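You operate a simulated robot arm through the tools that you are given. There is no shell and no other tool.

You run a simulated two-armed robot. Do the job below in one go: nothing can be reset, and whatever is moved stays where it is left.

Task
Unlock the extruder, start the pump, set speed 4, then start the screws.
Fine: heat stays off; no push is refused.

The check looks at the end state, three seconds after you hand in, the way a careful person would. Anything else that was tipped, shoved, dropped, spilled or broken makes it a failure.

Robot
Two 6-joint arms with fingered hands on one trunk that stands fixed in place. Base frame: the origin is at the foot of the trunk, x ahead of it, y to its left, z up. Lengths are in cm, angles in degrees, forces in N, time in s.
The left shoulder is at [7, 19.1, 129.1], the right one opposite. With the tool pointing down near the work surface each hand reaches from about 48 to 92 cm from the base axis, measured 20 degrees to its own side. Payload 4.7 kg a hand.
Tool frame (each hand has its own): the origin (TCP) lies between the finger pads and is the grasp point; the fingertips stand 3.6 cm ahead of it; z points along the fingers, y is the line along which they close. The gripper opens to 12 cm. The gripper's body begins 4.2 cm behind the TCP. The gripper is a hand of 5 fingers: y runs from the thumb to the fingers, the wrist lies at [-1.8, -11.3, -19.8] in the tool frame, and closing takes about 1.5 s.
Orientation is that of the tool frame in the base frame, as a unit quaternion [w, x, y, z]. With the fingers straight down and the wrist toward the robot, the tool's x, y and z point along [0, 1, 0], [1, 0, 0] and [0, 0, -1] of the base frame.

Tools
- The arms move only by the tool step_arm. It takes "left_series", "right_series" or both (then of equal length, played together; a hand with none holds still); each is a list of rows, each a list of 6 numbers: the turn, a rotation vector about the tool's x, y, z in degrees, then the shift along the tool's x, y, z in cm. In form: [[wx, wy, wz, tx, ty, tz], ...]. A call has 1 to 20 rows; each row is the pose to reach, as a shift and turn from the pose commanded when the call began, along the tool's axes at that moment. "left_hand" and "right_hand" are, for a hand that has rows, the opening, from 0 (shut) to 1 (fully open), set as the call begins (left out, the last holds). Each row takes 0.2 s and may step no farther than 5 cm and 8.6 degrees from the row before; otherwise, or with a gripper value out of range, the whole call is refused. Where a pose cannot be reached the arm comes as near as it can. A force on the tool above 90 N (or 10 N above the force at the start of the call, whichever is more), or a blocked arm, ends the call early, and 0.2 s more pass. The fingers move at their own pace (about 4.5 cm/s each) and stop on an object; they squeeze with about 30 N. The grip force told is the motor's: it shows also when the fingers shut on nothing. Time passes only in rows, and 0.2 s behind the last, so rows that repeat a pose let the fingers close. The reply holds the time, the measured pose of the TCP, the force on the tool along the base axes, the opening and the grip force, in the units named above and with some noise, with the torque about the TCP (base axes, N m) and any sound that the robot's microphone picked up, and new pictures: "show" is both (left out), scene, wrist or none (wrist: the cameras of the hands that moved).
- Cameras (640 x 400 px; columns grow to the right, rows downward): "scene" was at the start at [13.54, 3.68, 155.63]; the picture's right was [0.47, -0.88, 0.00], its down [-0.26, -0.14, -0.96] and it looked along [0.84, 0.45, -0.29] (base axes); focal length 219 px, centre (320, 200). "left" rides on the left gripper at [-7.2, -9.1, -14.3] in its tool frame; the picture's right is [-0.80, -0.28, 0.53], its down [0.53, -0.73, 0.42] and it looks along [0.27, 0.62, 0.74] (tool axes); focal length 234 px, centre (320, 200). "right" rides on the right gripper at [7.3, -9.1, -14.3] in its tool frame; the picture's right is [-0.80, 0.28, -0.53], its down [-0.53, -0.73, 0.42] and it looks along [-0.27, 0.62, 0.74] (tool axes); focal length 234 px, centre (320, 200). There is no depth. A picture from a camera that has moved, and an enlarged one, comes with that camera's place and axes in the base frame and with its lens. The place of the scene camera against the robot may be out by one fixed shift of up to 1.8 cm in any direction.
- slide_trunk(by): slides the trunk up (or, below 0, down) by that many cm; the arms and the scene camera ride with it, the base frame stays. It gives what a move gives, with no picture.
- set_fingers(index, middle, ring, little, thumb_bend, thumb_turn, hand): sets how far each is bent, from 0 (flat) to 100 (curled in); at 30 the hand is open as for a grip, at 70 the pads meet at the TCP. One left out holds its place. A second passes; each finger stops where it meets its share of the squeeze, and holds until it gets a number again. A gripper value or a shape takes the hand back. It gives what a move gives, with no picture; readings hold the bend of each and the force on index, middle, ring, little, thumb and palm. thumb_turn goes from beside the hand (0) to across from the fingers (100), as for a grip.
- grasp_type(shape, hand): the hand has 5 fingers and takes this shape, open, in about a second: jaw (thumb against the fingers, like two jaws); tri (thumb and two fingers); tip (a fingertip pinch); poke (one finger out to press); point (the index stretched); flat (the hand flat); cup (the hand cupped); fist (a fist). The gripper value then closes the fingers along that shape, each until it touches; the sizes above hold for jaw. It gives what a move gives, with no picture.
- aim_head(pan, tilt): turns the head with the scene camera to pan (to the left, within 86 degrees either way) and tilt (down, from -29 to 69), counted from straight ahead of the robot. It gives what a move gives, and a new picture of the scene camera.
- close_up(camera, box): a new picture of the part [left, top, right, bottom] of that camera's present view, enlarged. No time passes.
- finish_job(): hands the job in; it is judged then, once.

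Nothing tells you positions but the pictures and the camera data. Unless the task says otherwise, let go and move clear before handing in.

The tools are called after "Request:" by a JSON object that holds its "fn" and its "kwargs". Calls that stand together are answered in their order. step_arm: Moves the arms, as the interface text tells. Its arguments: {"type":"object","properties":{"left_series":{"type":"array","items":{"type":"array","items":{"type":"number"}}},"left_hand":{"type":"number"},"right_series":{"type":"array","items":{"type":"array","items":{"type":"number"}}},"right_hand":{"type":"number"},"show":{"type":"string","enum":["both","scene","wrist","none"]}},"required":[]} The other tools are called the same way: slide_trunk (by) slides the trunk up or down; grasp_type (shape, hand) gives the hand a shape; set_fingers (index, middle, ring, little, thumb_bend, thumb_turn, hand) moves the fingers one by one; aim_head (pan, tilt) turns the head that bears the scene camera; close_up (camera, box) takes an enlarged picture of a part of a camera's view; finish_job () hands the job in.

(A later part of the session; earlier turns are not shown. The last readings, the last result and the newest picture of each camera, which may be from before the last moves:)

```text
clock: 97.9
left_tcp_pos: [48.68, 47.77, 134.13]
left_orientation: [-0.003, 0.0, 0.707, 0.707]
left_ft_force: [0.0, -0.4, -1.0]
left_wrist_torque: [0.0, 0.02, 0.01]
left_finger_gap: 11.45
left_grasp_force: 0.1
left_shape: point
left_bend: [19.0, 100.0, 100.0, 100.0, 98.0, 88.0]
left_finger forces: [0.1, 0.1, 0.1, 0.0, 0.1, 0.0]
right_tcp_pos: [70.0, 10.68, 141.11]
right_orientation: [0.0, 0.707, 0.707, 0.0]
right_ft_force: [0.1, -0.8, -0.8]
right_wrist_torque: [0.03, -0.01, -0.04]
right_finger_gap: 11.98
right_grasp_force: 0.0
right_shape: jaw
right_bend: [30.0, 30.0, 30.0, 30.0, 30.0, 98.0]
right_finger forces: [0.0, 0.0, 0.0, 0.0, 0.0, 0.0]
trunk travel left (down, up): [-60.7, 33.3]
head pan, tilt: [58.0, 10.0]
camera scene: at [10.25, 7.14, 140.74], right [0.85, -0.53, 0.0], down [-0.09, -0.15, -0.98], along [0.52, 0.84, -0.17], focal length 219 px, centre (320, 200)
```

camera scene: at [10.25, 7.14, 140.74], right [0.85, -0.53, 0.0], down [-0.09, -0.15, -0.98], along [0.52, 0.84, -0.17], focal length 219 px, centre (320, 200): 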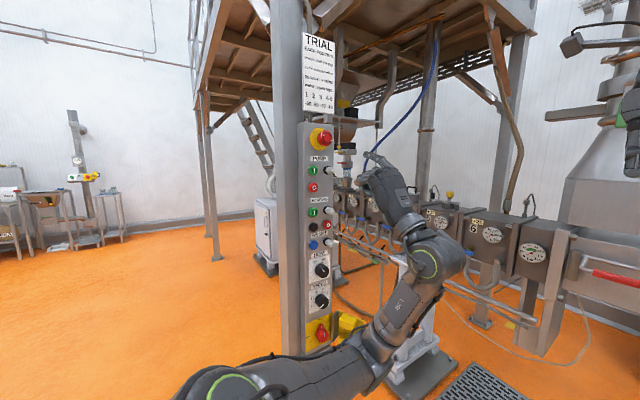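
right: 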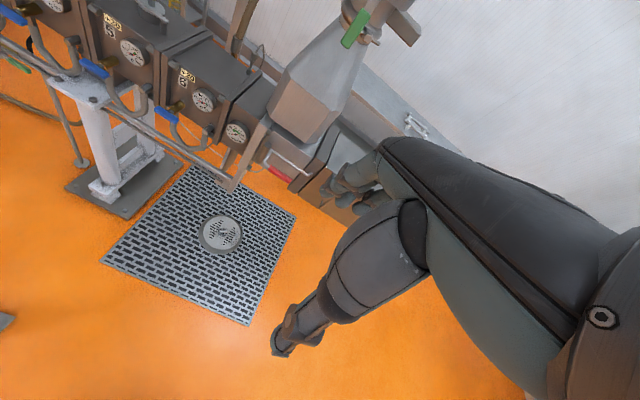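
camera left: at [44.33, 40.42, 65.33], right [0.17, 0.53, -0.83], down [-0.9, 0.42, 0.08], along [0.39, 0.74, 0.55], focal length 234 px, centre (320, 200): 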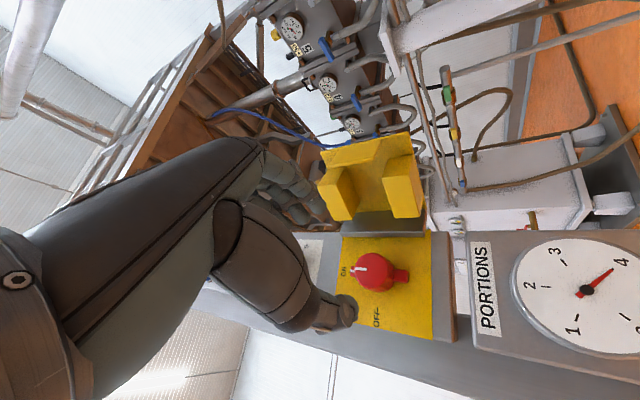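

The hand now rides at pump-button height. I'll locate the pump I button with the wrist camera.

Request:
{"fn": "close_up", "kwargs": {"camera": "left", "box": [0, 0, 640, 400]}}

Request:
{"fn": "close_up", "kwargs": {"camera": "scene", "box": [280, 115, 400, 260]}}

```text
1.00 times, centred on (320, 200) of left (not enlarged: the box is as wide or as high as the picture)
camera zoom: at [55.76, 33.53, 125.01], right [0.8, 0.53, -0.28], down [-0.54, 0.42, -0.73], along [-0.27, 0.74, 0.62], focal length 234 px, centre (320, 200)
```

zoom: 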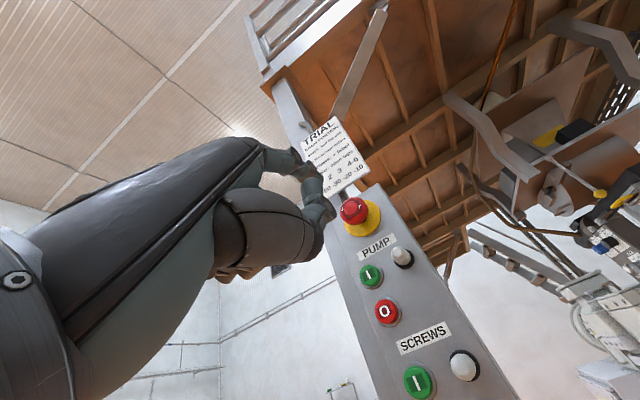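

```text
2.76 times, centred on (340, 188) of scene
camera zoom: at [10.25, 7.14, 140.74], right [0.85, -0.53, 0.0], down [-0.09, -0.15, -0.98], along [0.52, 0.84, -0.17], focal length 604 px, centre (265, 234)
```

zoom: 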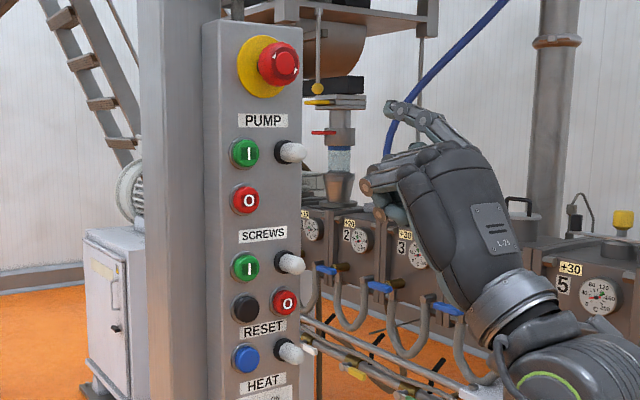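

Pump I is at about (46.2, 68.3, 136.4), screws I at (46.3, 68.3, 123.3). I'll pitch the hand down about 22° so the straight index leads well ahead of the fist, and line the tip up with pump I while still ~14 cm away.

Request:
{"fn": "step_arm", "kwargs": {"left_series": [[7.5, 0, 0, 1.4, -1.4, 0], [15, 0, 0, 2.9, -2.8, 0], [22, 0, 0, 4.3, -4.1, 0]], "show": "both"}}

Request:
{"fn": "close_up", "kwargs": {"camera": "scene", "box": [300, 140, 390, 215]}}

Request:
{"fn": "close_up", "kwargs": {"camera": "left", "box": [240, 120, 460, 320]}}

```text
clock: 98.7
left_tcp_pos: [44.21, 47.83, 130.16]
left_orientation: [-0.003, 0.001, 0.83, 0.558]
left_ft_force: [0.2, 0.4, -0.4]
left_wrist_torque: [-0.01, 0.05, 0.0]
left_finger_gap: 11.41
left_grasp_force: 0.1
left_shape: point
left_bend: [19.0, 100.0, 100.0, 100.0, 98.0, 88.0]
left_finger forces: [0.0, 0.0, 0.0, 0.1, 0.1, 0.1]
right_tcp_pos: [70.02, 10.7, 141.07]
right_orientation: [0.0, 0.707, 0.707, 0.0]
right_ft_force: [-0.6, 0.7, -0.8]
right_wrist_torque: [-0.02, -0.01, -0.03]
right_finger_gap: 11.99
right_grasp_force: 0.2
right_shape: jaw
right_bend: [30.0, 30.0, 30.0, 30.0, 30.0, 98.0]
right_finger forces: [0.0, 0.0, 0.1, 0.0, 0.1, 0.0]
trunk travel left (down, up): [-60.7, 33.3]
head pan, tilt: [58.0, 10.0]
camera scene: at [10.21, 7.12, 140.74], right [0.85, -0.53, 0.0], down [-0.09, -0.15, -0.98], along [0.52, 0.84, -0.17], focal length 219 px, centre (320, 200)
camera left: at [51.42, 31.11, 126.99], right [0.8, 0.38, -0.46], down [-0.54, 0.12, -0.84], along [-0.27, 0.92, 0.3], focal length 234 px, centre (320, 200)
```

scene: 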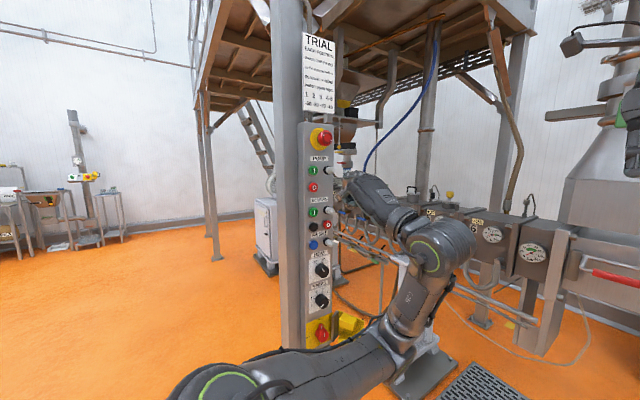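
left: 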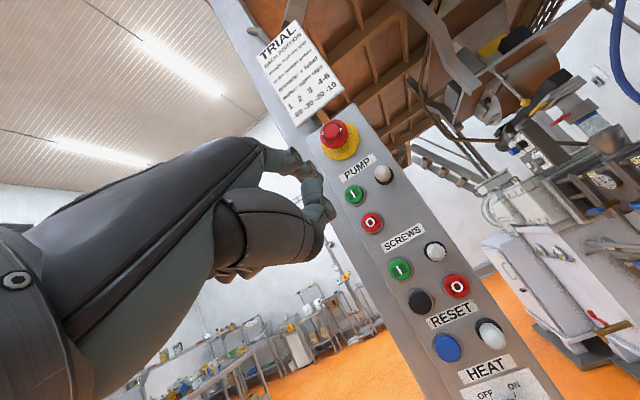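

```text
5.33 times, centred on (345, 178) of scene
camera zoom: at [10.21, 7.12, 140.74], right [0.85, -0.53, 0.0], down [-0.09, -0.15, -0.98], along [0.52, 0.84, -0.17], focal length 1169 px, centre (187, 320)
```

zoom: 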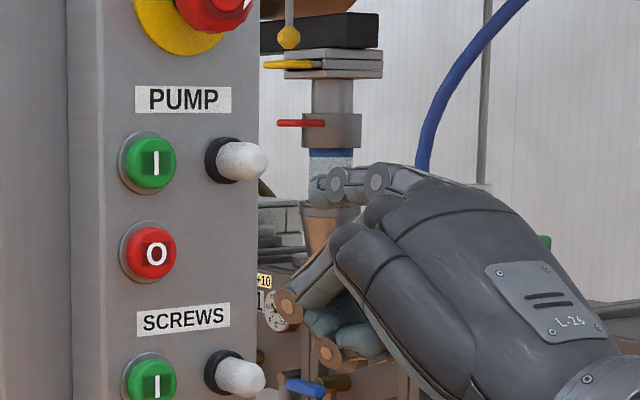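

```text
2.00 times, centred on (350, 220) of left
camera zoom: at [51.42, 31.11, 126.99], right [0.8, 0.38, -0.46], down [-0.54, 0.12, -0.84], along [-0.27, 0.92, 0.3], focal length 468 px, centre (260, 160)
```

zoom: 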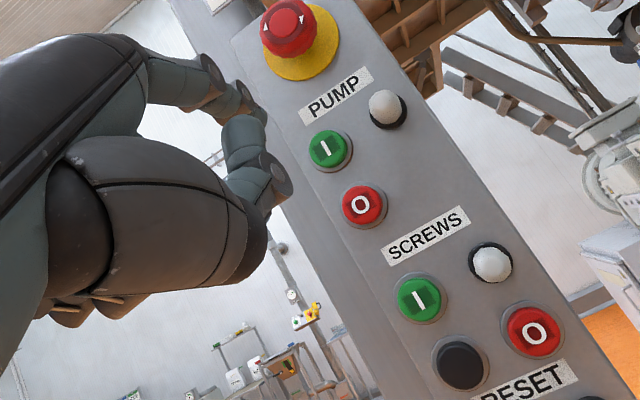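

The index tip is at about (46.2, 53.8, 136.3), nearly in line with pump I at (45.9, 68.4, 136.65). I'll approach to ~2.5 cm before the button and check.

Request:
{"fn": "step_arm", "kwargs": {"left_series": [[0, 0, 0, 0.1, 1.5, 3.5], [0, 0, 0, 0.2, 3.0, 7], [0, 0, 0, 0.3, 4.2, 9.6], [0, 0, 0, 0.3, 4.84, 11.06]], "show": "both"}}

Request:
{"fn": "close_up", "kwargs": {"camera": "scene", "box": [300, 140, 390, 215]}}

Request:
{"fn": "close_up", "kwargs": {"camera": "left", "box": [240, 100, 400, 230]}}

```text
clock: 99.7
left_tcp_pos: [44.43, 59.77, 130.41]
left_orientation: [-0.003, 0.0, 0.828, 0.561]
left_ft_force: [-0.5, -0.3, -0.4]
left_wrist_torque: [0.02, 0.01, 0.01]
left_finger_gap: 11.42
left_grasp_force: 0.1
left_shape: point
left_bend: [19.0, 100.0, 100.0, 100.0, 98.0, 88.0]
left_finger forces: [0.2, 0.0, 0.0, 0.1, 0.0, 0.0]
left hand out of reach, approached as far as the arm can: row 4
right_tcp_pos: [70.03, 10.79, 141.04]
right_orientation: [0.001, 0.707, 0.707, 0.0]
right_ft_force: [0.4, 0.4, 0.4]
right_wrist_torque: [-0.05, 0.04, 0.01]
right_finger_gap: 12.02
right_grasp_force: 0.1
right_shape: jaw
right_bend: [30.0, 30.0, 30.0, 30.0, 30.0, 98.0]
right_finger forces: [0.0, 0.0, 0.1, 0.0, 0.0, 0.1]
trunk travel left (down, up): [-60.7, 33.3]
head pan, tilt: [58.0, 10.0]
camera scene: at [10.27, 7.19, 140.73], right [0.85, -0.53, 0.0], down [-0.09, -0.15, -0.98], along [0.52, 0.83, -0.17], focal length 219 px, centre (320, 200)
camera left: at [51.68, 43.05, 127.26], right [0.8, 0.39, -0.46], down [-0.54, 0.12, -0.84], along [-0.27, 0.91, 0.3], focal length 234 px, centre (320, 200)
```

scene: 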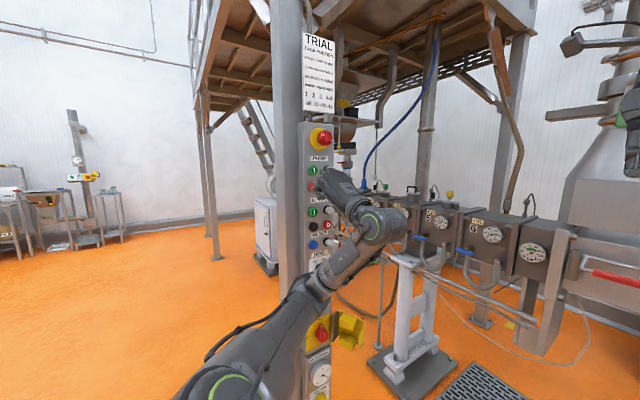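
left: 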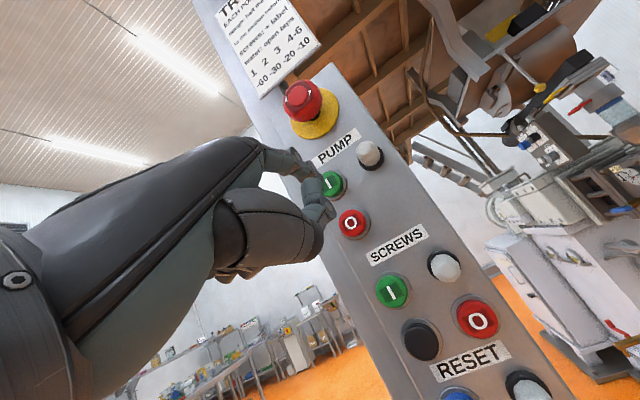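

```text
5.33 times, centred on (345, 178) of scene
camera zoom: at [10.27, 7.19, 140.73], right [0.85, -0.53, 0.0], down [-0.09, -0.15, -0.98], along [0.52, 0.83, -0.17], focal length 1169 px, centre (187, 320)
```

zoom: 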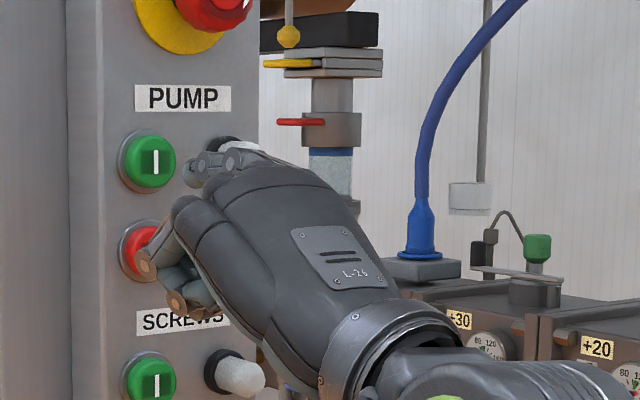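

```text
3.08 times, centred on (320, 165) of left
camera zoom: at [51.68, 43.05, 127.26], right [0.8, 0.39, -0.46], down [-0.54, 0.12, -0.84], along [-0.27, 0.91, 0.3], focal length 720 px, centre (320, 308)
```

zoom: 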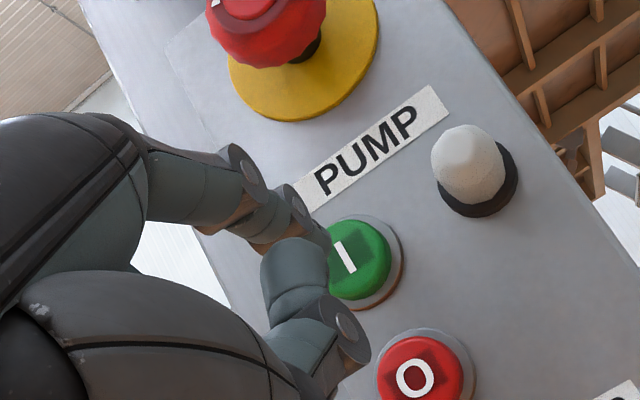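

The arm reaches its limit just short of the button with the tip offset to the side. I'll back off a little and try the "poke" shape, which may put the fingertip in line with the tool.

Request:
{"fn": "step_arm", "kwargs": {"left_series": [[0, 0, 0, 0, -1.5, -3.7], [0, 0, 0, 0, -3, -7.4]], "show": "none"}}

Request:
{"fn": "grasp_type", "kwargs": {"hand": "left", "shape": "poke"}}

Request:
{"fn": "close_up", "kwargs": {"camera": "scene", "box": [300, 140, 400, 225]}}

Request:
{"fn": "close_up", "kwargs": {"camera": "left", "box": [220, 80, 420, 260]}}

```text
clock: 100.3
left_tcp_pos: [44.62, 51.27, 130.44]
left_orientation: [-0.004, 0.0, 0.828, 0.561]
left_ft_force: [0.0, 0.1, -0.4]
left_wrist_torque: [0.01, 0.0, 0.0]
left_finger_gap: 11.41
left_grasp_force: 0.0
left_shape: point
left_bend: [19.0, 100.0, 100.0, 100.0, 98.0, 88.0]
left_finger forces: [0.1, 0.0, 0.0, 0.0, 0.0, 0.1]
right_tcp_pos: [70.09, 10.38, 141.06]
right_orientation: [-0.001, 0.707, 0.708, 0.0]
right_ft_force: [0.1, 0.9, -0.5]
right_wrist_torque: [0.05, 0.02, 0.03]
right_finger_gap: 12.0
right_grasp_force: 0.1
right_shape: jaw
right_bend: [30.0, 30.0, 30.0, 30.0, 30.0, 98.0]
right_finger forces: [0.1, 0.1, 0.0, 0.1, 0.2, 0.0]
trunk travel left (down, up): [-60.7, 33.3]
head pan, tilt: [58.0, 10.0]
```

```text
clock: 101.2
left_tcp_pos: [44.48, 51.61, 130.4]
left_orientation: [-0.003, 0.001, 0.828, 0.56]
left_ft_force: [0.1, -0.1, 1.2]
left_wrist_torque: [-0.03, -0.01, 0.01]
left_finger_gap: 0.0
left_grasp_force: 0.1
left_shape: poke
left_bend: [70.0, 70.0, 99.0, 99.0, 100.0, 100.0]
left_finger forces: [0.0, 0.0, 0.0, 0.0, 0.0, 0.0]
right_tcp_pos: [70.0, 10.83, 141.09]
right_orientation: [0.0, 0.706, 0.708, 0.001]
right_ft_force: [0.1, -0.1, 0.2]
right_wrist_torque: [-0.01, -0.03, 0.01]
right_finger_gap: 11.98
right_grasp_force: 0.1
right_shape: jaw
right_bend: [30.0, 30.0, 30.0, 30.0, 30.0, 98.0]
right_finger forces: [0.0, 0.0, 0.1, 0.1, 0.0, 0.0]
trunk travel left (down, up): [-60.7, 33.3]
head pan, tilt: [58.0, 10.0]
```

```text
4.71 times, centred on (350, 182) of scene
camera zoom: at [10.26, 7.13, 140.74], right [0.85, -0.53, 0.0], down [-0.09, -0.15, -0.98], along [0.52, 0.84, -0.17], focal length 1031 px, centre (179, 282)
```

zoom: 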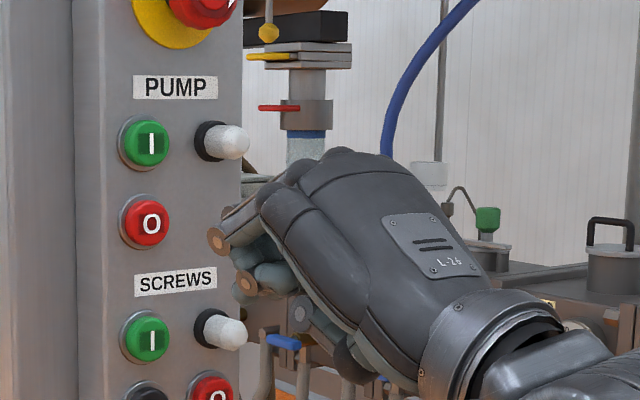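

```text
2.22 times, centred on (320, 170) of left
camera zoom: at [51.68, 34.96, 127.32], right [0.8, 0.39, -0.46], down [-0.54, 0.12, -0.84], along [-0.27, 0.92, 0.3], focal length 520 px, centre (320, 267)
```

zoom: 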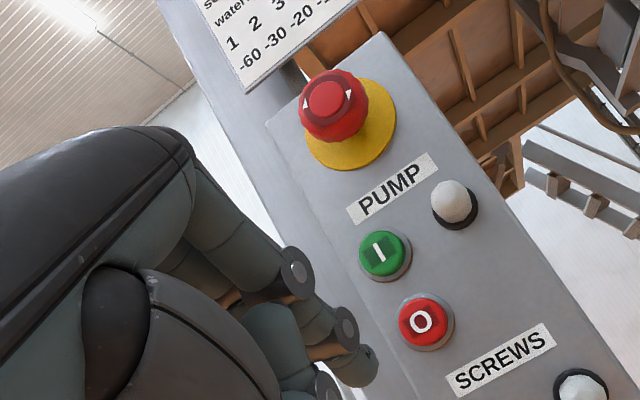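

"Poke" bends the knuckles up toward the E-stop, which is risky. I'll return to the straight pointing index (hand below) with less pitch, and test the reach again from a safe distance.

Request:
{"fn": "grasp_type", "kwargs": {"hand": "left", "shape": "point"}}

Request:
{"fn": "step_arm", "kwargs": {"left_series": [[-6, 0, 0, 0.3, -0.5, 0], [-12, 0, 0, 0.6, -1, 0]], "show": "none"}}

```text
clock: 102.1
left_tcp_pos: [44.47, 51.7, 130.38]
left_orientation: [-0.003, 0.0, 0.828, 0.56]
left_ft_force: [0.2, 0.3, -0.8]
left_wrist_torque: [0.03, 0.01, -0.02]
left_finger_gap: 0.0
left_grasp_force: 0.0
left_shape: point
left_bend: [19.0, 100.0, 100.0, 100.0, 98.0, 88.0]
left_finger forces: [0.0, 0.0, 0.0, 0.1, 0.0, 0.1]
right_tcp_pos: [69.99, 10.83, 141.05]
right_orientation: [0.0, 0.707, 0.707, 0.0]
right_ft_force: [0.1, -0.3, -0.4]
right_wrist_torque: [0.0, -0.04, 0.01]
right_finger_gap: 11.95
right_grasp_force: 0.1
right_shape: jaw
right_bend: [30.0, 30.0, 30.0, 30.0, 30.0, 98.0]
right_finger forces: [0.1, 0.1, 0.1, 0.1, 0.0, 0.0]
trunk travel left (down, up): [-60.7, 33.3]
head pan, tilt: [58.0, 10.0]
```

```text
clock: 102.7
left_tcp_pos: [43.84, 51.23, 129.49]
left_orientation: [-0.003, 0.0, 0.765, 0.644]
left_ft_force: [-0.7, -0.1, -0.1]
left_wrist_torque: [-0.01, -0.02, -0.02]
left_finger_gap: 0.04
left_grasp_force: 0.2
left_shape: point
left_bend: [19.0, 100.0, 100.0, 100.0, 98.0, 88.0]
left_finger forces: [0.1, 0.0, 0.0, 0.1, 0.0, 0.1]
right_tcp_pos: [69.98, 10.82, 141.03]
right_orientation: [0.001, 0.707, 0.707, 0.0]
right_ft_force: [0.7, -0.3, 0.7]
right_wrist_torque: [-0.02, 0.01, 0.0]
right_finger_gap: 12.0
right_grasp_force: 0.1
right_shape: jaw
right_bend: [30.0, 30.0, 30.0, 30.0, 30.0, 98.0]
right_finger forces: [0.0, 0.0, 0.0, 0.0, 0.1, 0.1]
trunk travel left (down, up): [-60.7, 33.3]
head pan, tilt: [58.0, 10.0]
```

Pitch is now ~10°. Approaching pump I again to about 3 cm short.

Request:
{"fn": "step_arm", "kwargs": {"left_series": [[0, 0, 0, 0, 0.6, 3.5], [0, 0, 0, 0, 1.2, 7], [0, 0, 0, 0, 1.6, 9.36]], "show": "both"}}

Request:
{"fn": "close_up", "kwargs": {"camera": "left", "box": [240, 100, 440, 260]}}

Request:
{"fn": "close_up", "kwargs": {"camera": "scene", "box": [300, 140, 390, 215]}}

```text
clock: 103.5
left_tcp_pos: [43.7, 60.62, 129.41]
left_orientation: [-0.002, 0.001, 0.766, 0.643]
left_ft_force: [-0.3, -0.5, -0.8]
left_wrist_torque: [-0.03, 0.0, -0.02]
left_finger_gap: 0.02
left_grasp_force: 0.1
left_shape: point
left_bend: [19.0, 100.0, 100.0, 100.0, 98.0, 88.0]
left_finger forces: [0.1, 0.1, 0.0, 0.1, 0.0, 0.0]
right_tcp_pos: [70.0, 10.55, 141.09]
right_orientation: [0.001, 0.708, 0.706, 0.0]
right_ft_force: [0.2, -0.3, 0.4]
right_wrist_torque: [0.0, -0.03, 0.03]
right_finger_gap: 12.0
right_grasp_force: 0.1
right_shape: jaw
right_bend: [30.0, 30.0, 30.0, 30.0, 30.0, 98.0]
right_finger forces: [0.0, 0.1, 0.0, 0.1, 0.1, 0.0]
trunk travel left (down, up): [-60.7, 33.3]
head pan, tilt: [58.0, 10.0]
camera scene: at [10.2, 7.15, 140.74], right [0.85, -0.53, 0.0], down [-0.09, -0.15, -0.98], along [0.52, 0.83, -0.17], focal length 219 px, centre (320, 200)
camera left: at [50.95, 45.06, 122.96], right [0.8, 0.47, -0.37], down [-0.54, 0.29, -0.79], along [-0.27, 0.83, 0.49], focal length 234 px, centre (320, 200)
```

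scene: 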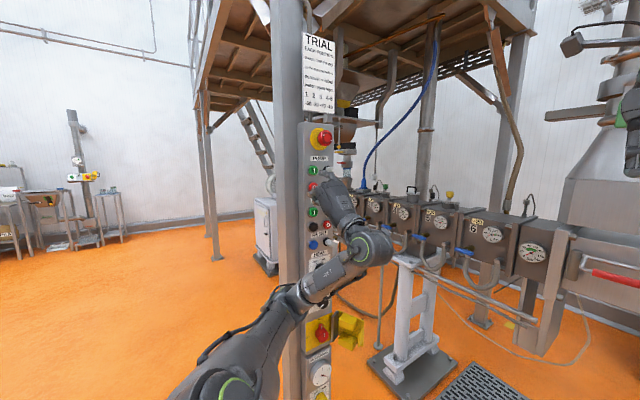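
left: 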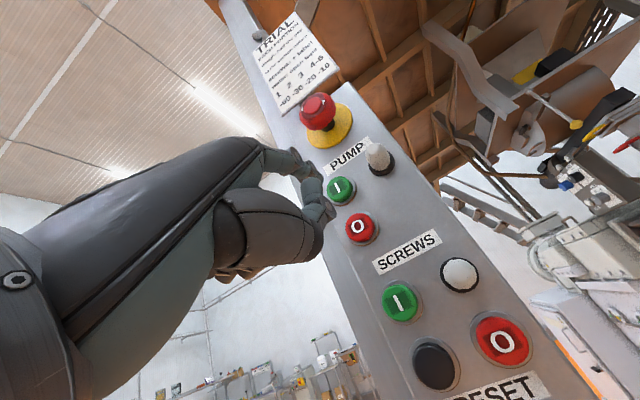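

```text
2.50 times, centred on (340, 180) of left
camera zoom: at [50.95, 45.06, 122.96], right [0.8, 0.47, -0.37], down [-0.54, 0.29, -0.79], along [-0.27, 0.83, 0.49], focal length 585 px, centre (270, 250)
```

zoom: 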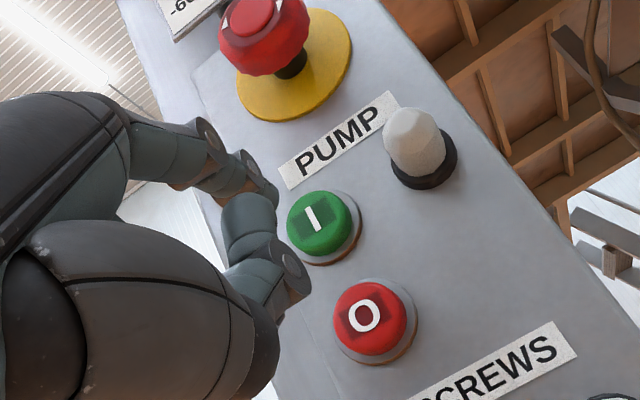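

```text
5.33 times, centred on (345, 178) of scene
camera zoom: at [10.2, 7.15, 140.74], right [0.85, -0.53, 0.0], down [-0.09, -0.15, -0.98], along [0.52, 0.83, -0.17], focal length 1169 px, centre (187, 320)
```

zoom: 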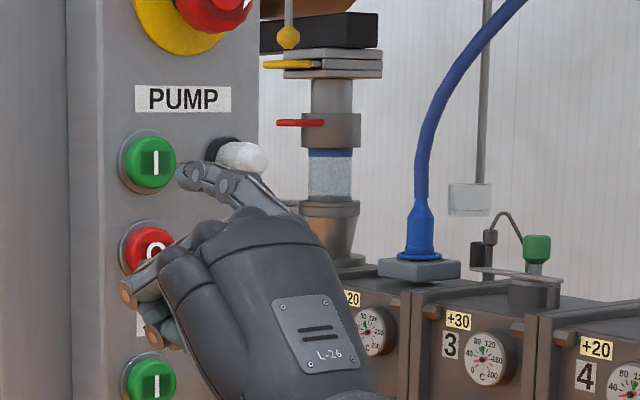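

Tip is in line with pump I, about 3.5 cm off. Advancing to just short of contact, then pressing in small steps.

Request:
{"fn": "step_arm", "kwargs": {"left_series": [[0, 0, 0, 0, 0.2, 1.2], [0, 0, 0, 0, 0.4, 2.4], [0, 0, 0, 0, 0.5, 3.0]], "show": "wrist"}}

Request:
{"fn": "close_up", "kwargs": {"camera": "scene", "box": [305, 150, 355, 200]}}

```text
clock: 104.3
left_tcp_pos: [43.74, 63.72, 129.41]
left_orientation: [-0.003, 0.0, 0.766, 0.643]
left_ft_force: [1.0, 0.8, -0.4]
left_wrist_torque: [0.01, -0.02, 0.04]
left_finger_gap: 0.0
left_grasp_force: 0.0
left_shape: point
left_bend: [19.0, 100.0, 100.0, 100.0, 98.0, 88.0]
left_finger forces: [0.0, 0.0, 0.0, 0.1, 0.0, 0.0]
right_tcp_pos: [70.06, 10.68, 141.17]
right_orientation: [0.001, 0.707, 0.707, 0.0]
right_ft_force: [-0.4, 0.2, -0.2]
right_wrist_torque: [-0.03, 0.01, -0.01]
right_finger_gap: 11.97
right_grasp_force: 0.0
right_shape: jaw
right_bend: [30.0, 30.0, 30.0, 30.0, 30.0, 98.0]
right_finger forces: [0.1, 0.0, 0.0, 0.0, 0.1, 0.0]
trunk travel left (down, up): [-60.7, 33.3]
head pan, tilt: [58.0, 10.0]
camera left: at [50.95, 48.06, 122.91], right [0.8, 0.47, -0.37], down [-0.54, 0.29, -0.79], along [-0.27, 0.83, 0.49], focal length 234 px, centre (320, 200)
```

left: 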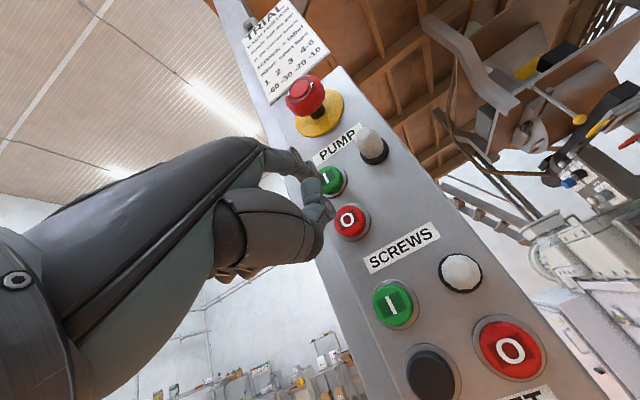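

```text
8.00 times, centred on (330, 175) of scene
camera zoom: at [10.25, 7.14, 140.74], right [0.85, -0.53, 0.0], down [-0.09, -0.15, -0.98], along [0.52, 0.83, -0.17], focal length 1753 px, centre (240, 400)
```

zoom: 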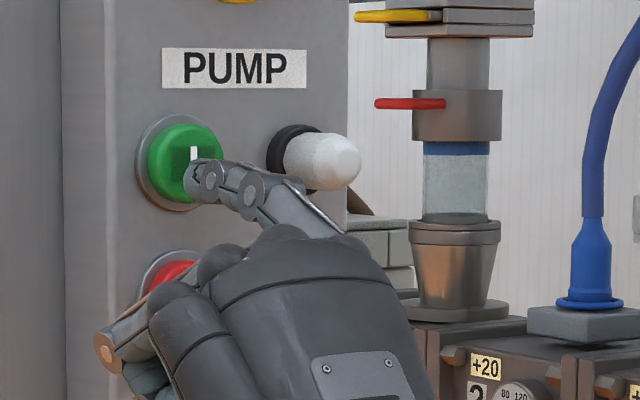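

Tip is just at the button, slightly below centre. I'll raise a few millimetres and press in.

Request:
{"fn": "step_arm", "kwargs": {"left_series": [[0, 0, 0, 0, 0.5, 0.2], [0, 0, 0, 0, 0.55, 0.6], [0, 0, 0, 0, 0.6, 0.9]], "show": "none"}}

```text
clock: 105.1
left_tcp_pos: [43.74, 64.77, 129.92]
left_orientation: [-0.002, 0.001, 0.766, 0.643]
left_ft_force: [-0.2, -0.2, -0.2]
left_wrist_torque: [0.01, -0.01, 0.02]
left_finger_gap: 0.0
left_grasp_force: 0.1
left_shape: point
left_bend: [19.0, 100.0, 100.0, 100.0, 98.0, 88.0]
left_finger forces: [0.0, 0.0, 0.0, 0.0, 0.0, 0.0]
right_tcp_pos: [69.91, 10.61, 141.09]
right_orientation: [0.0, 0.707, 0.707, 0.0]
right_ft_force: [0.4, -0.3, 0.0]
right_wrist_torque: [-0.03, 0.02, -0.02]
right_finger_gap: 11.98
right_grasp_force: 0.1
right_shape: jaw
right_bend: [30.0, 30.0, 30.0, 30.0, 30.0, 98.0]
right_finger forces: [0.0, 0.0, 0.0, 0.0, 0.0, 0.0]
trunk travel left (down, up): [-60.7, 33.3]
head pan, tilt: [58.0, 10.0]
```

No contact yet; continuing in.

Request:
{"fn": "step_arm", "kwargs": {"left_series": [[0, 0, 0, 0, 0.05, 0.3], [0, 0, 0, 0, 0.1, 0.6]], "show": "wrist"}}

Request:
{"fn": "close_up", "kwargs": {"camera": "scene", "box": [305, 150, 355, 200]}}

```text
clock: 105.7
left_tcp_pos: [43.86, 65.21, 129.77]
left_orientation: [-0.003, 0.001, 0.766, 0.643]
left_ft_force: [0.4, -3.7, -0.1]
left_wrist_torque: [0.23, -0.04, -0.04]
left_finger_gap: 11.41
left_grasp_force: 0.1
left_shape: point
left_bend: [19.0, 100.0, 100.0, 100.0, 98.0, 88.0]
left_finger forces: [3.3, 0.0, 0.1, 0.0, 0.0, 0.0]
right_tcp_pos: [69.99, 10.59, 141.05]
right_orientation: [0.0, 0.707, 0.707, 0.001]
right_ft_force: [-0.1, -0.1, -0.3]
right_wrist_torque: [0.01, 0.04, 0.04]
right_finger_gap: 11.98
right_grasp_force: 0.1
right_shape: jaw
right_bend: [30.0, 30.0, 30.0, 30.0, 30.0, 98.0]
right_finger forces: [0.1, 0.0, 0.0, 0.0, 0.2, 0.0]
trunk travel left (down, up): [-60.7, 33.3]
head pan, tilt: [58.0, 10.0]
heard: click
camera left: at [50.97, 49.57, 123.37], right [0.8, 0.47, -0.37], down [-0.54, 0.29, -0.79], along [-0.27, 0.83, 0.49], focal length 234 px, centre (320, 200)
```

left: 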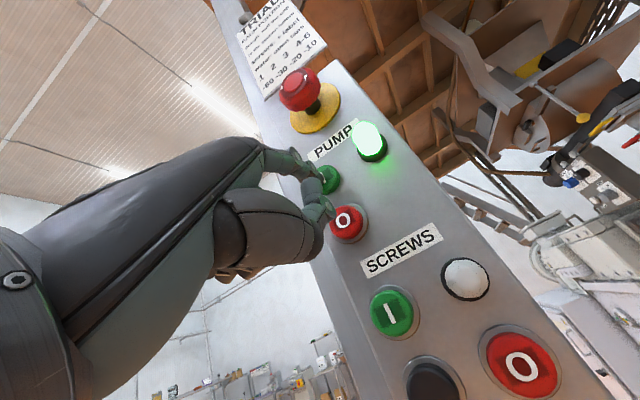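

```text
8.00 times, centred on (330, 175) of scene
camera zoom: at [10.24, 7.06, 140.74], right [0.85, -0.53, 0.0], down [-0.09, -0.15, -0.98], along [0.52, 0.83, -0.17], focal length 1753 px, centre (240, 400)
```

zoom: 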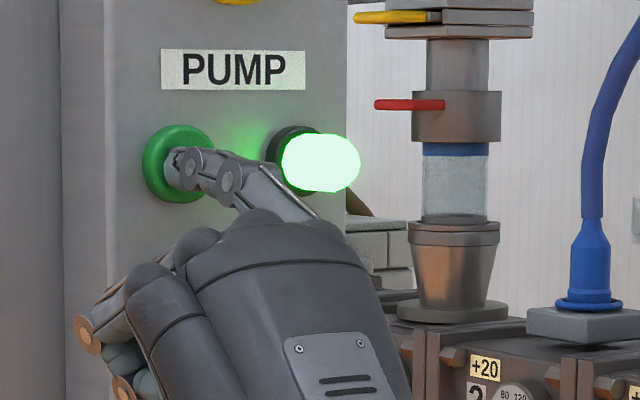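

A click, and the pump lamp lit green — pump started. I'll withdraw straight back, level the hand, and lower the trunk to work on the speed knob.

Request:
{"fn": "step_arm", "kwargs": {"left_series": [[0, 0, 0, 0, -0.6, -3.5], [0, 0, 0, 0, -1.2, -7], [0, 0, 0, 0, -1.9, -11], [-5, 0, 0, -1, -2.5, -14.5], [-9.8, 0, 0, -2.5, -3, -16.5]], "show": "none"}}

Request:
{"fn": "grasp_type", "kwargs": {"hand": "left", "shape": "jaw"}}

Request:
{"fn": "slide_trunk", "kwargs": {"by": -38}}

Request:
{"fn": "slide_trunk", "kwargs": {"by": -6.3}}

Request:
{"fn": "aim_head", "kwargs": {"pan": 58, "tilt": 3}}

```text
clock: 106.9
left_tcp_pos: [46.39, 48.5, 129.68]
left_orientation: [-0.002, 0.001, 0.707, 0.707]
left_ft_force: [-0.7, 0.7, 0.1]
left_wrist_torque: [-0.01, -0.01, 0.0]
left_finger_gap: 11.41
left_grasp_force: 0.1
left_shape: point
left_bend: [19.0, 100.0, 100.0, 100.0, 98.0, 88.0]
left_finger forces: [0.0, 0.0, 0.1, 0.1, 0.0, 0.0]
right_tcp_pos: [70.0, 10.68, 140.95]
right_orientation: [0.0, 0.707, 0.708, 0.0]
right_ft_force: [0.2, -0.8, 0.5]
right_wrist_torque: [0.03, -0.01, -0.01]
right_finger_gap: 11.99
right_grasp_force: 0.0
right_shape: jaw
right_bend: [30.0, 30.0, 30.0, 30.0, 30.0, 98.0]
right_finger forces: [0.1, 0.1, 0.0, 0.0, 0.0, 0.0]
trunk travel left (down, up): [-60.7, 33.3]
head pan, tilt: [58.0, 10.0]
```

```text
clock: 107.8
left_tcp_pos: [46.34, 48.47, 129.82]
left_orientation: [-0.002, 0.002, 0.708, 0.706]
left_ft_force: [0.6, -0.1, 0.1]
left_wrist_torque: [0.05, 0.0, 0.02]
left_finger_gap: 11.97
left_grasp_force: 0.1
left_shape: jaw
left_bend: [30.0, 30.0, 30.0, 30.0, 30.0, 97.0]
left_finger forces: [0.0, 0.0, 0.0, 0.0, 0.0, 0.0]
right_tcp_pos: [70.02, 10.51, 141.14]
right_orientation: [0.0, 0.707, 0.707, 0.0]
right_ft_force: [0.0, -0.5, 0.1]
right_wrist_torque: [0.01, 0.02, -0.03]
right_finger_gap: 11.97
right_grasp_force: 0.0
right_shape: jaw
right_bend: [30.0, 30.0, 30.0, 30.0, 30.0, 98.0]
right_finger forces: [0.0, 0.0, 0.0, 0.0, 0.1, 0.1]
trunk travel left (down, up): [-60.7, 33.3]
head pan, tilt: [58.0, 10.0]
```

```text
clock: 111.5
left_tcp_pos: [46.3, 48.67, 91.68]
left_orientation: [-0.002, 0.001, 0.708, 0.706]
left_ft_force: [0.2, -0.1, -0.2]
left_wrist_torque: [0.02, 0.01, -0.02]
left_finger_gap: 11.96
left_grasp_force: 0.1
left_shape: jaw
left_bend: [30.0, 30.0, 30.0, 30.0, 30.0, 97.0]
left_finger forces: [0.0, 0.0, 0.0, 0.0, 0.1, 0.0]
right_tcp_pos: [70.06, 10.66, 103.09]
right_orientation: [0.0, 0.707, 0.707, 0.0]
right_ft_force: [0.4, 0.5, -0.4]
right_wrist_torque: [-0.02, 0.0, 0.0]
right_finger_gap: 11.98
right_grasp_force: 0.1
right_shape: jaw
right_bend: [30.0, 30.0, 30.0, 30.0, 30.0, 98.0]
right_finger forces: [0.0, 0.0, 0.1, 0.0, 0.0, 0.1]
trunk travel left (down, up): [-22.7, 71.3]
head pan, tilt: [58.0, 10.0]
```

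```text
clock: 112.5
left_tcp_pos: [46.27, 48.52, 85.47]
left_orientation: [-0.003, 0.001, 0.708, 0.706]
left_ft_force: [-0.6, 0.0, 0.5]
left_wrist_torque: [-0.01, 0.03, 0.0]
left_finger_gap: 11.95
left_grasp_force: 0.0
left_shape: jaw
left_bend: [30.0, 30.0, 30.0, 30.0, 30.0, 97.0]
left_finger forces: [0.0, 0.0, 0.0, 0.0, 0.1, 0.0]
right_tcp_pos: [69.94, 10.56, 96.79]
right_orientation: [-0.001, 0.707, 0.707, 0.0]
right_ft_force: [0.4, -0.2, -0.6]
right_wrist_torque: [0.01, -0.05, -0.01]
right_finger_gap: 12.0
right_grasp_force: 0.1
right_shape: jaw
right_bend: [30.0, 30.0, 30.0, 30.0, 30.0, 98.0]
right_finger forces: [0.1, 0.1, 0.0, 0.0, 0.1, 0.0]
trunk travel left (down, up): [-16.4, 77.6]
head pan, tilt: [58.0, 10.0]
```

```text
clock: 113.2
left_tcp_pos: [46.37, 48.59, 85.5]
left_orientation: [-0.003, 0.001, 0.708, 0.706]
left_ft_force: [0.1, -0.2, -0.3]
left_wrist_torque: [0.0, -0.02, 0.0]
left_finger_gap: 11.99
left_grasp_force: 0.1
left_shape: jaw
left_bend: [30.0, 30.0, 30.0, 30.0, 30.0, 97.0]
left_finger forces: [0.1, 0.0, 0.0, 0.0, 0.0, 0.0]
right_tcp_pos: [69.97, 10.81, 96.72]
right_orientation: [0.0, 0.707, 0.707, -0.001]
right_ft_force: [-0.4, -0.1, -1.4]
right_wrist_torque: [-0.01, 0.0, 0.06]
right_finger_gap: 12.0
right_grasp_force: 0.0
right_shape: jaw
right_bend: [30.0, 30.0, 30.0, 30.0, 30.0, 98.0]
right_finger forces: [0.0, 0.0, 0.0, 0.0, 0.1, 0.0]
trunk travel left (down, up): [-16.4, 77.6]
head pan, tilt: [58.0, 3.0]
camera scene: at [10.14, 6.98, 97.56], right [0.85, -0.53, 0.0], down [-0.03, -0.04, -1.0], along [0.53, 0.85, -0.05], focal length 219 px, centre (320, 200)
```

scene: 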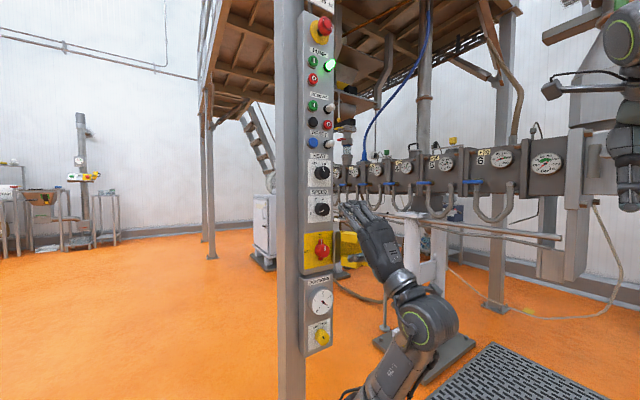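

Pump still running. Moving to the speed knob at roll −32° with the jaw part-open, stopping ~6 cm short.

Request:
{"fn": "step_arm", "kwargs": {"left_series": [[0, 0, -8, -0.6, 1.5, 3], [0, 0, -16, -1.2, 3, 6], [0, 0, -24, -1.8, 4.2, 9], [0, 0, -32, -2.4, 4.2, 11.4]], "left_hand": 0.7, "show": "both"}}

Request:
{"fn": "close_up", "kwargs": {"camera": "left", "box": [260, 130, 480, 330]}}

```text
clock: 114.2
left_tcp_pos: [48.82, 59.94, 89.49]
left_orientation: [0.192, -0.196, 0.681, 0.68]
left_ft_force: [0.0, 0.7, 0.8]
left_wrist_torque: [-0.02, 0.0, -0.01]
left_finger_gap: 8.44
left_grasp_force: 0.1
left_shape: jaw
left_bend: [27.0, 37.0, 35.0, 35.0, 60.0, 99.0]
left_finger forces: [0.1, 0.0, 0.1, 0.1, 0.0, 0.0]
right_tcp_pos: [70.03, 10.65, 96.74]
right_orientation: [0.0, 0.707, 0.708, 0.0]
right_ft_force: [-0.2, -0.2, 0.5]
right_wrist_torque: [0.03, 0.02, 0.0]
right_finger_gap: 12.0
right_grasp_force: 0.1
right_shape: jaw
right_bend: [30.0, 30.0, 30.0, 30.0, 30.0, 98.0]
right_finger forces: [0.0, 0.0, 0.0, 0.1, 0.0, 0.0]
trunk travel left (down, up): [-16.4, 77.6]
head pan, tilt: [58.0, 3.0]
camera scene: at [10.14, 6.99, 97.56], right [0.85, -0.53, 0.0], down [-0.03, -0.04, -1.0], along [0.53, 0.85, -0.05], focal length 219 px, centre (320, 200)
camera left: at [59.72, 45.65, 85.67], right [0.83, 0.53, 0.19], down [-0.07, 0.42, -0.9], along [-0.56, 0.74, 0.39], focal length 234 px, centre (320, 200)
```

scene: 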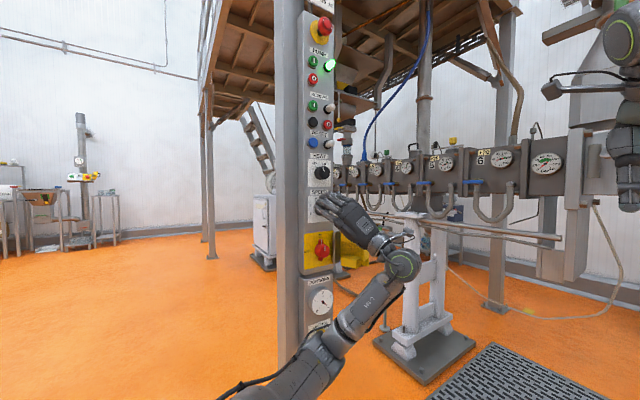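
left: 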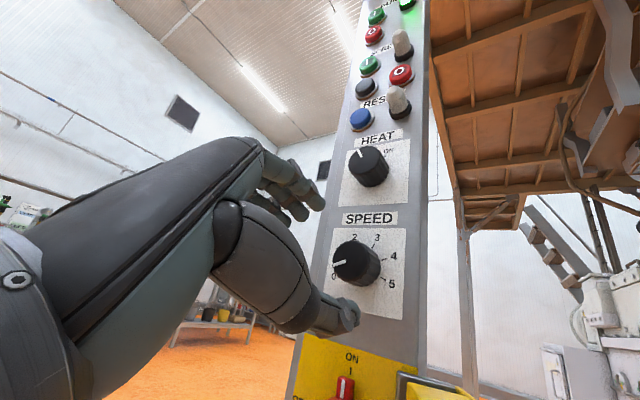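

```text
2.00 times, centred on (370, 230) of left
camera zoom: at [59.72, 45.65, 85.67], right [0.83, 0.53, 0.19], down [-0.07, 0.42, -0.9], along [-0.56, 0.74, 0.39], focal length 468 px, centre (220, 140)
```

zoom: 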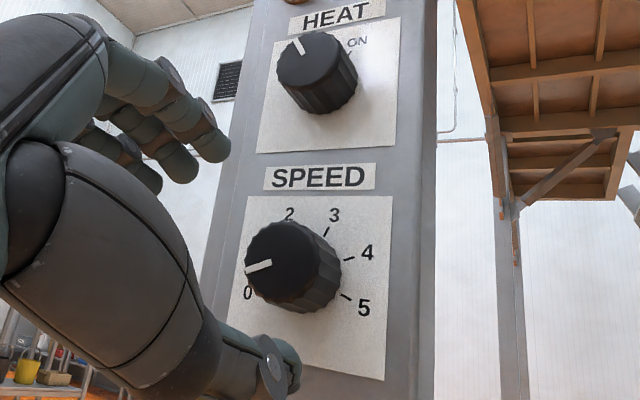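

The knob centre checks out at (48.9, 89.7). Moving in over it and gripping.

Request:
{"fn": "step_arm", "kwargs": {"left_series": [[0, 0, 0, -0.1, 0.1, 2.5], [0, 0, 0, -0.17, 0.13, 4.6], [0, 0, 0, -0.17, 0.13, 6.1]], "show": "none"}}

Request:
{"fn": "step_arm", "kwargs": {"left_series": [[0, 0, 0, 0, 0, 0], [0, 0, 0, 0, 0, 0], [0, 0, 0, 0, 0, 0], [0, 0, 0, 0, 0, 0], [0, 0, 0, 0, 0, 0], [0, 0, 0, 0, 0, 0]], "left_hand": 0.1, "show": "wrist"}}

Request:
{"fn": "close_up", "kwargs": {"camera": "left", "box": [240, 130, 440, 330]}}

```text
clock: 115.0
left_tcp_pos: [48.81, 66.11, 89.7]
left_orientation: [0.192, -0.194, 0.681, 0.68]
left_ft_force: [0.9, -0.2, 0.7]
left_wrist_torque: [0.03, 0.01, -0.05]
left_finger_gap: 8.44
left_grasp_force: 0.0
left_shape: jaw
left_bend: [27.0, 37.0, 35.0, 35.0, 60.0, 99.0]
left_finger forces: [0.0, 0.0, 0.1, 0.1, 0.1, 0.0]
right_tcp_pos: [69.88, 10.74, 96.73]
right_orientation: [0.0, 0.707, 0.707, -0.001]
right_ft_force: [0.7, 0.0, 0.1]
right_wrist_torque: [0.01, -0.01, 0.01]
right_finger_gap: 12.0
right_grasp_force: 0.1
right_shape: jaw
right_bend: [30.0, 30.0, 30.0, 30.0, 30.0, 98.0]
right_finger forces: [0.0, 0.0, 0.0, 0.0, 0.0, 0.1]
trunk travel left (down, up): [-16.4, 77.6]
head pan, tilt: [58.0, 3.0]
```

```text
clock: 116.4
left_tcp_pos: [48.98, 66.07, 89.74]
left_orientation: [0.192, -0.192, 0.681, 0.68]
left_ft_force: [1.3, 0.5, -4.1]
left_wrist_torque: [-0.07, 0.01, -0.03]
left_finger_gap: 3.38
left_grasp_force: 29.8
left_shape: jaw
left_bend: [74.0, 56.0, 59.0, 55.0, 74.0, 100.0]
left_finger forces: [14.0, 8.1, 0.0, 0.0, 26.4, 0.0]
right_tcp_pos: [70.07, 10.75, 96.77]
right_orientation: [0.0, 0.707, 0.707, 0.0]
right_ft_force: [0.4, 0.5, 0.6]
right_wrist_torque: [0.0, 0.02, 0.02]
right_finger_gap: 11.98
right_grasp_force: 0.1
right_shape: jaw
right_bend: [30.0, 30.0, 30.0, 30.0, 30.0, 98.0]
right_finger forces: [0.1, 0.1, 0.0, 0.0, 0.0, 0.1]
trunk travel left (down, up): [-16.4, 77.6]
head pan, tilt: [58.0, 3.0]
camera left: at [59.82, 51.73, 85.84], right [0.83, 0.53, 0.18], down [-0.07, 0.42, -0.9], along [-0.55, 0.74, 0.39], focal length 234 px, centre (320, 200)
```

left: 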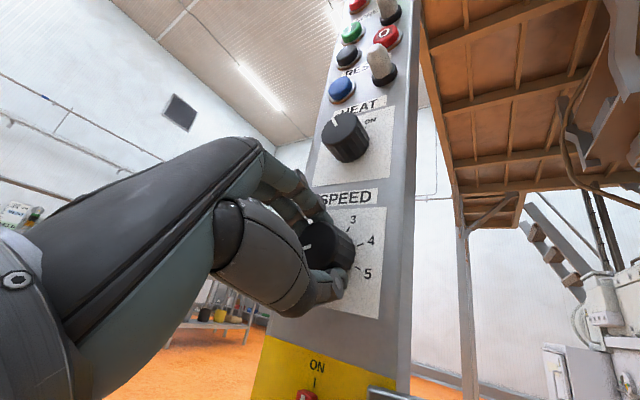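

```text
2.00 times, centred on (340, 230) of left
camera zoom: at [59.82, 51.73, 85.84], right [0.83, 0.53, 0.18], down [-0.07, 0.42, -0.9], along [-0.55, 0.74, 0.39], focal length 468 px, centre (280, 140)
```

zoom: 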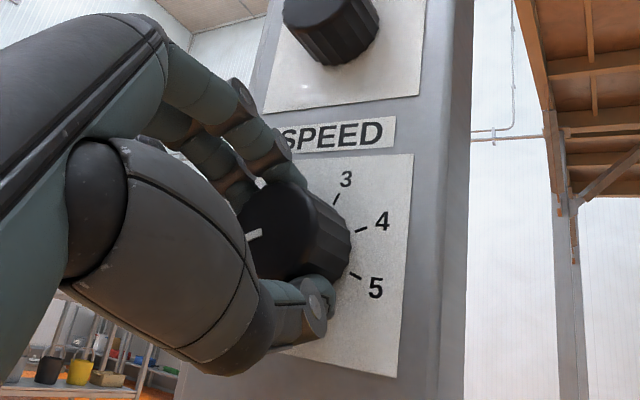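

Gripped. Turning clockwise 45° and checking that the knob follows.

Request:
{"fn": "step_arm", "kwargs": {"left_series": [[0, 0, 7.5, 0, 0, 0], [0, 0, 15, 0, 0, 0], [0, 0, 22.5, 0, 0, 0], [0, 0, 30, 0, 0, 0], [0, 0, 37.5, 0, 0, 0], [0, 0, 45, 0, 0, 0]], "show": "wrist"}}

Request:
{"fn": "step_arm", "kwargs": {"left_series": [[0, 0, 7.5, 0, 0, 0], [0, 0, 15, 0, 0, 0], [0, 0, 22.5, 0, 0, 0], [0, 0, 30, 0, 0, 0], [0, 0, 37.5, 0, 0, 0], [0, 0, 45, 0, 0, 0]], "show": "wrist"}}

Request:
{"fn": "close_up", "kwargs": {"camera": "left", "box": [240, 130, 440, 330]}}

```text
clock: 117.8
left_tcp_pos: [48.79, 66.13, 89.79]
left_orientation: [-0.084, 0.082, 0.703, 0.701]
left_ft_force: [-2.9, -3.7, -7.2]
left_wrist_torque: [-0.17, 0.02, 0.06]
left_finger_gap: 3.34
left_grasp_force: 29.6
left_shape: jaw
left_bend: [74.0, 56.0, 59.0, 55.0, 74.0, 100.0]
left_finger forces: [14.2, 8.7, 0.1, 0.0, 29.8, 0.0]
right_tcp_pos: [69.94, 10.57, 96.7]
right_orientation: [0.0, 0.707, 0.707, 0.0]
right_ft_force: [0.0, -0.5, -0.1]
right_wrist_torque: [-0.03, 0.02, 0.02]
right_finger_gap: 12.01
right_grasp_force: 0.1
right_shape: jaw
right_bend: [30.0, 30.0, 30.0, 30.0, 30.0, 98.0]
right_finger forces: [0.1, 0.1, 0.0, 0.1, 0.1, 0.0]
trunk travel left (down, up): [-16.4, 77.6]
head pan, tilt: [58.0, 3.0]
camera left: at [53.73, 51.72, 79.25], right [0.71, 0.53, -0.46], down [-0.69, 0.42, -0.59], along [-0.12, 0.74, 0.66], focal length 234 px, centre (320, 200)
```

left: 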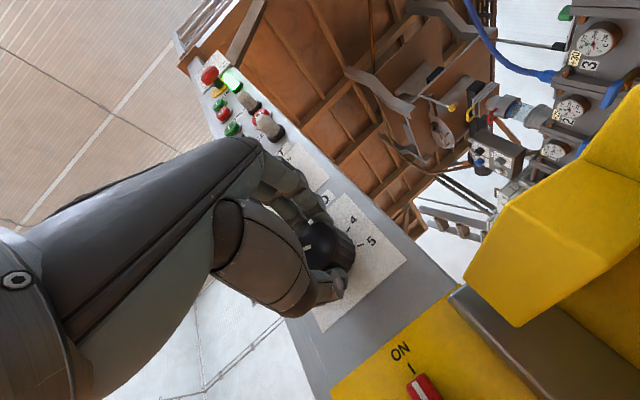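

```text
clock: 119.2
left_tcp_pos: [48.8, 66.14, 89.75]
left_orientation: [-0.345, 0.344, 0.619, 0.616]
left_ft_force: [-5.3, -5.1, -4.7]
left_wrist_torque: [-0.09, 0.01, 0.16]
left_finger_gap: 3.36
left_grasp_force: 30.3
left_shape: jaw
left_bend: [74.0, 56.0, 59.0, 55.0, 74.0, 100.0]
left_finger forces: [15.0, 8.5, 0.0, 0.0, 30.3, 0.0]
right_tcp_pos: [69.97, 10.71, 96.7]
right_orientation: [0.0, 0.707, 0.707, 0.0]
right_ft_force: [0.1, 0.4, 0.3]
right_wrist_torque: [0.02, 0.0, -0.01]
right_finger_gap: 11.99
right_grasp_force: 0.1
right_shape: jaw
right_bend: [30.0, 30.0, 30.0, 30.0, 30.0, 98.0]
right_finger forces: [0.1, 0.0, 0.1, 0.0, 0.0, 0.0]
trunk travel left (down, up): [-16.4, 77.6]
head pan, tilt: [58.0, 3.0]
camera left: at [44.76, 51.71, 78.91], right [0.18, 0.52, -0.83], down [-0.9, 0.42, 0.07], along [0.39, 0.74, 0.55], focal length 234 px, centre (320, 200)
```

left: 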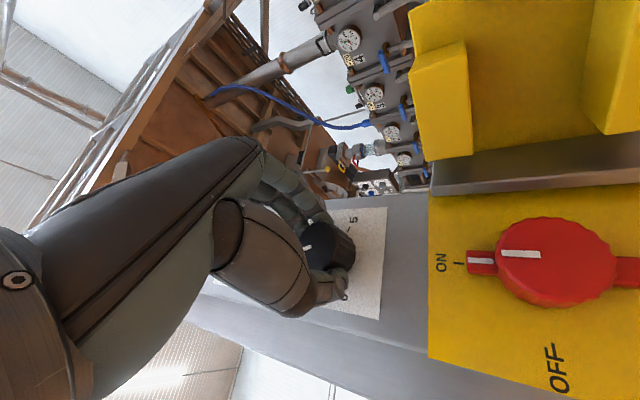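

```text
2.00 times, centred on (340, 230) of left
camera zoom: at [44.76, 51.71, 78.91], right [0.18, 0.52, -0.83], down [-0.9, 0.42, 0.07], along [0.39, 0.74, 0.55], focal length 468 px, centre (280, 140)
```

zoom: 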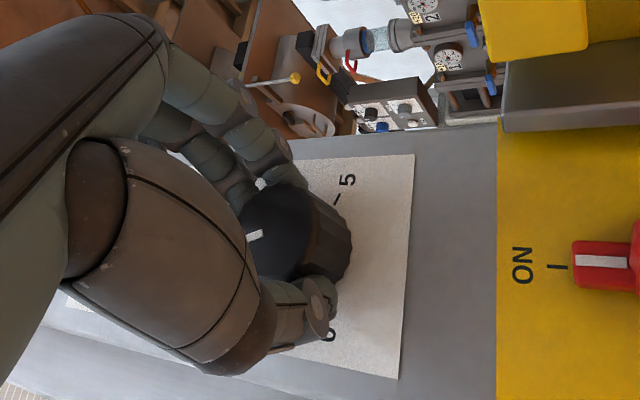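

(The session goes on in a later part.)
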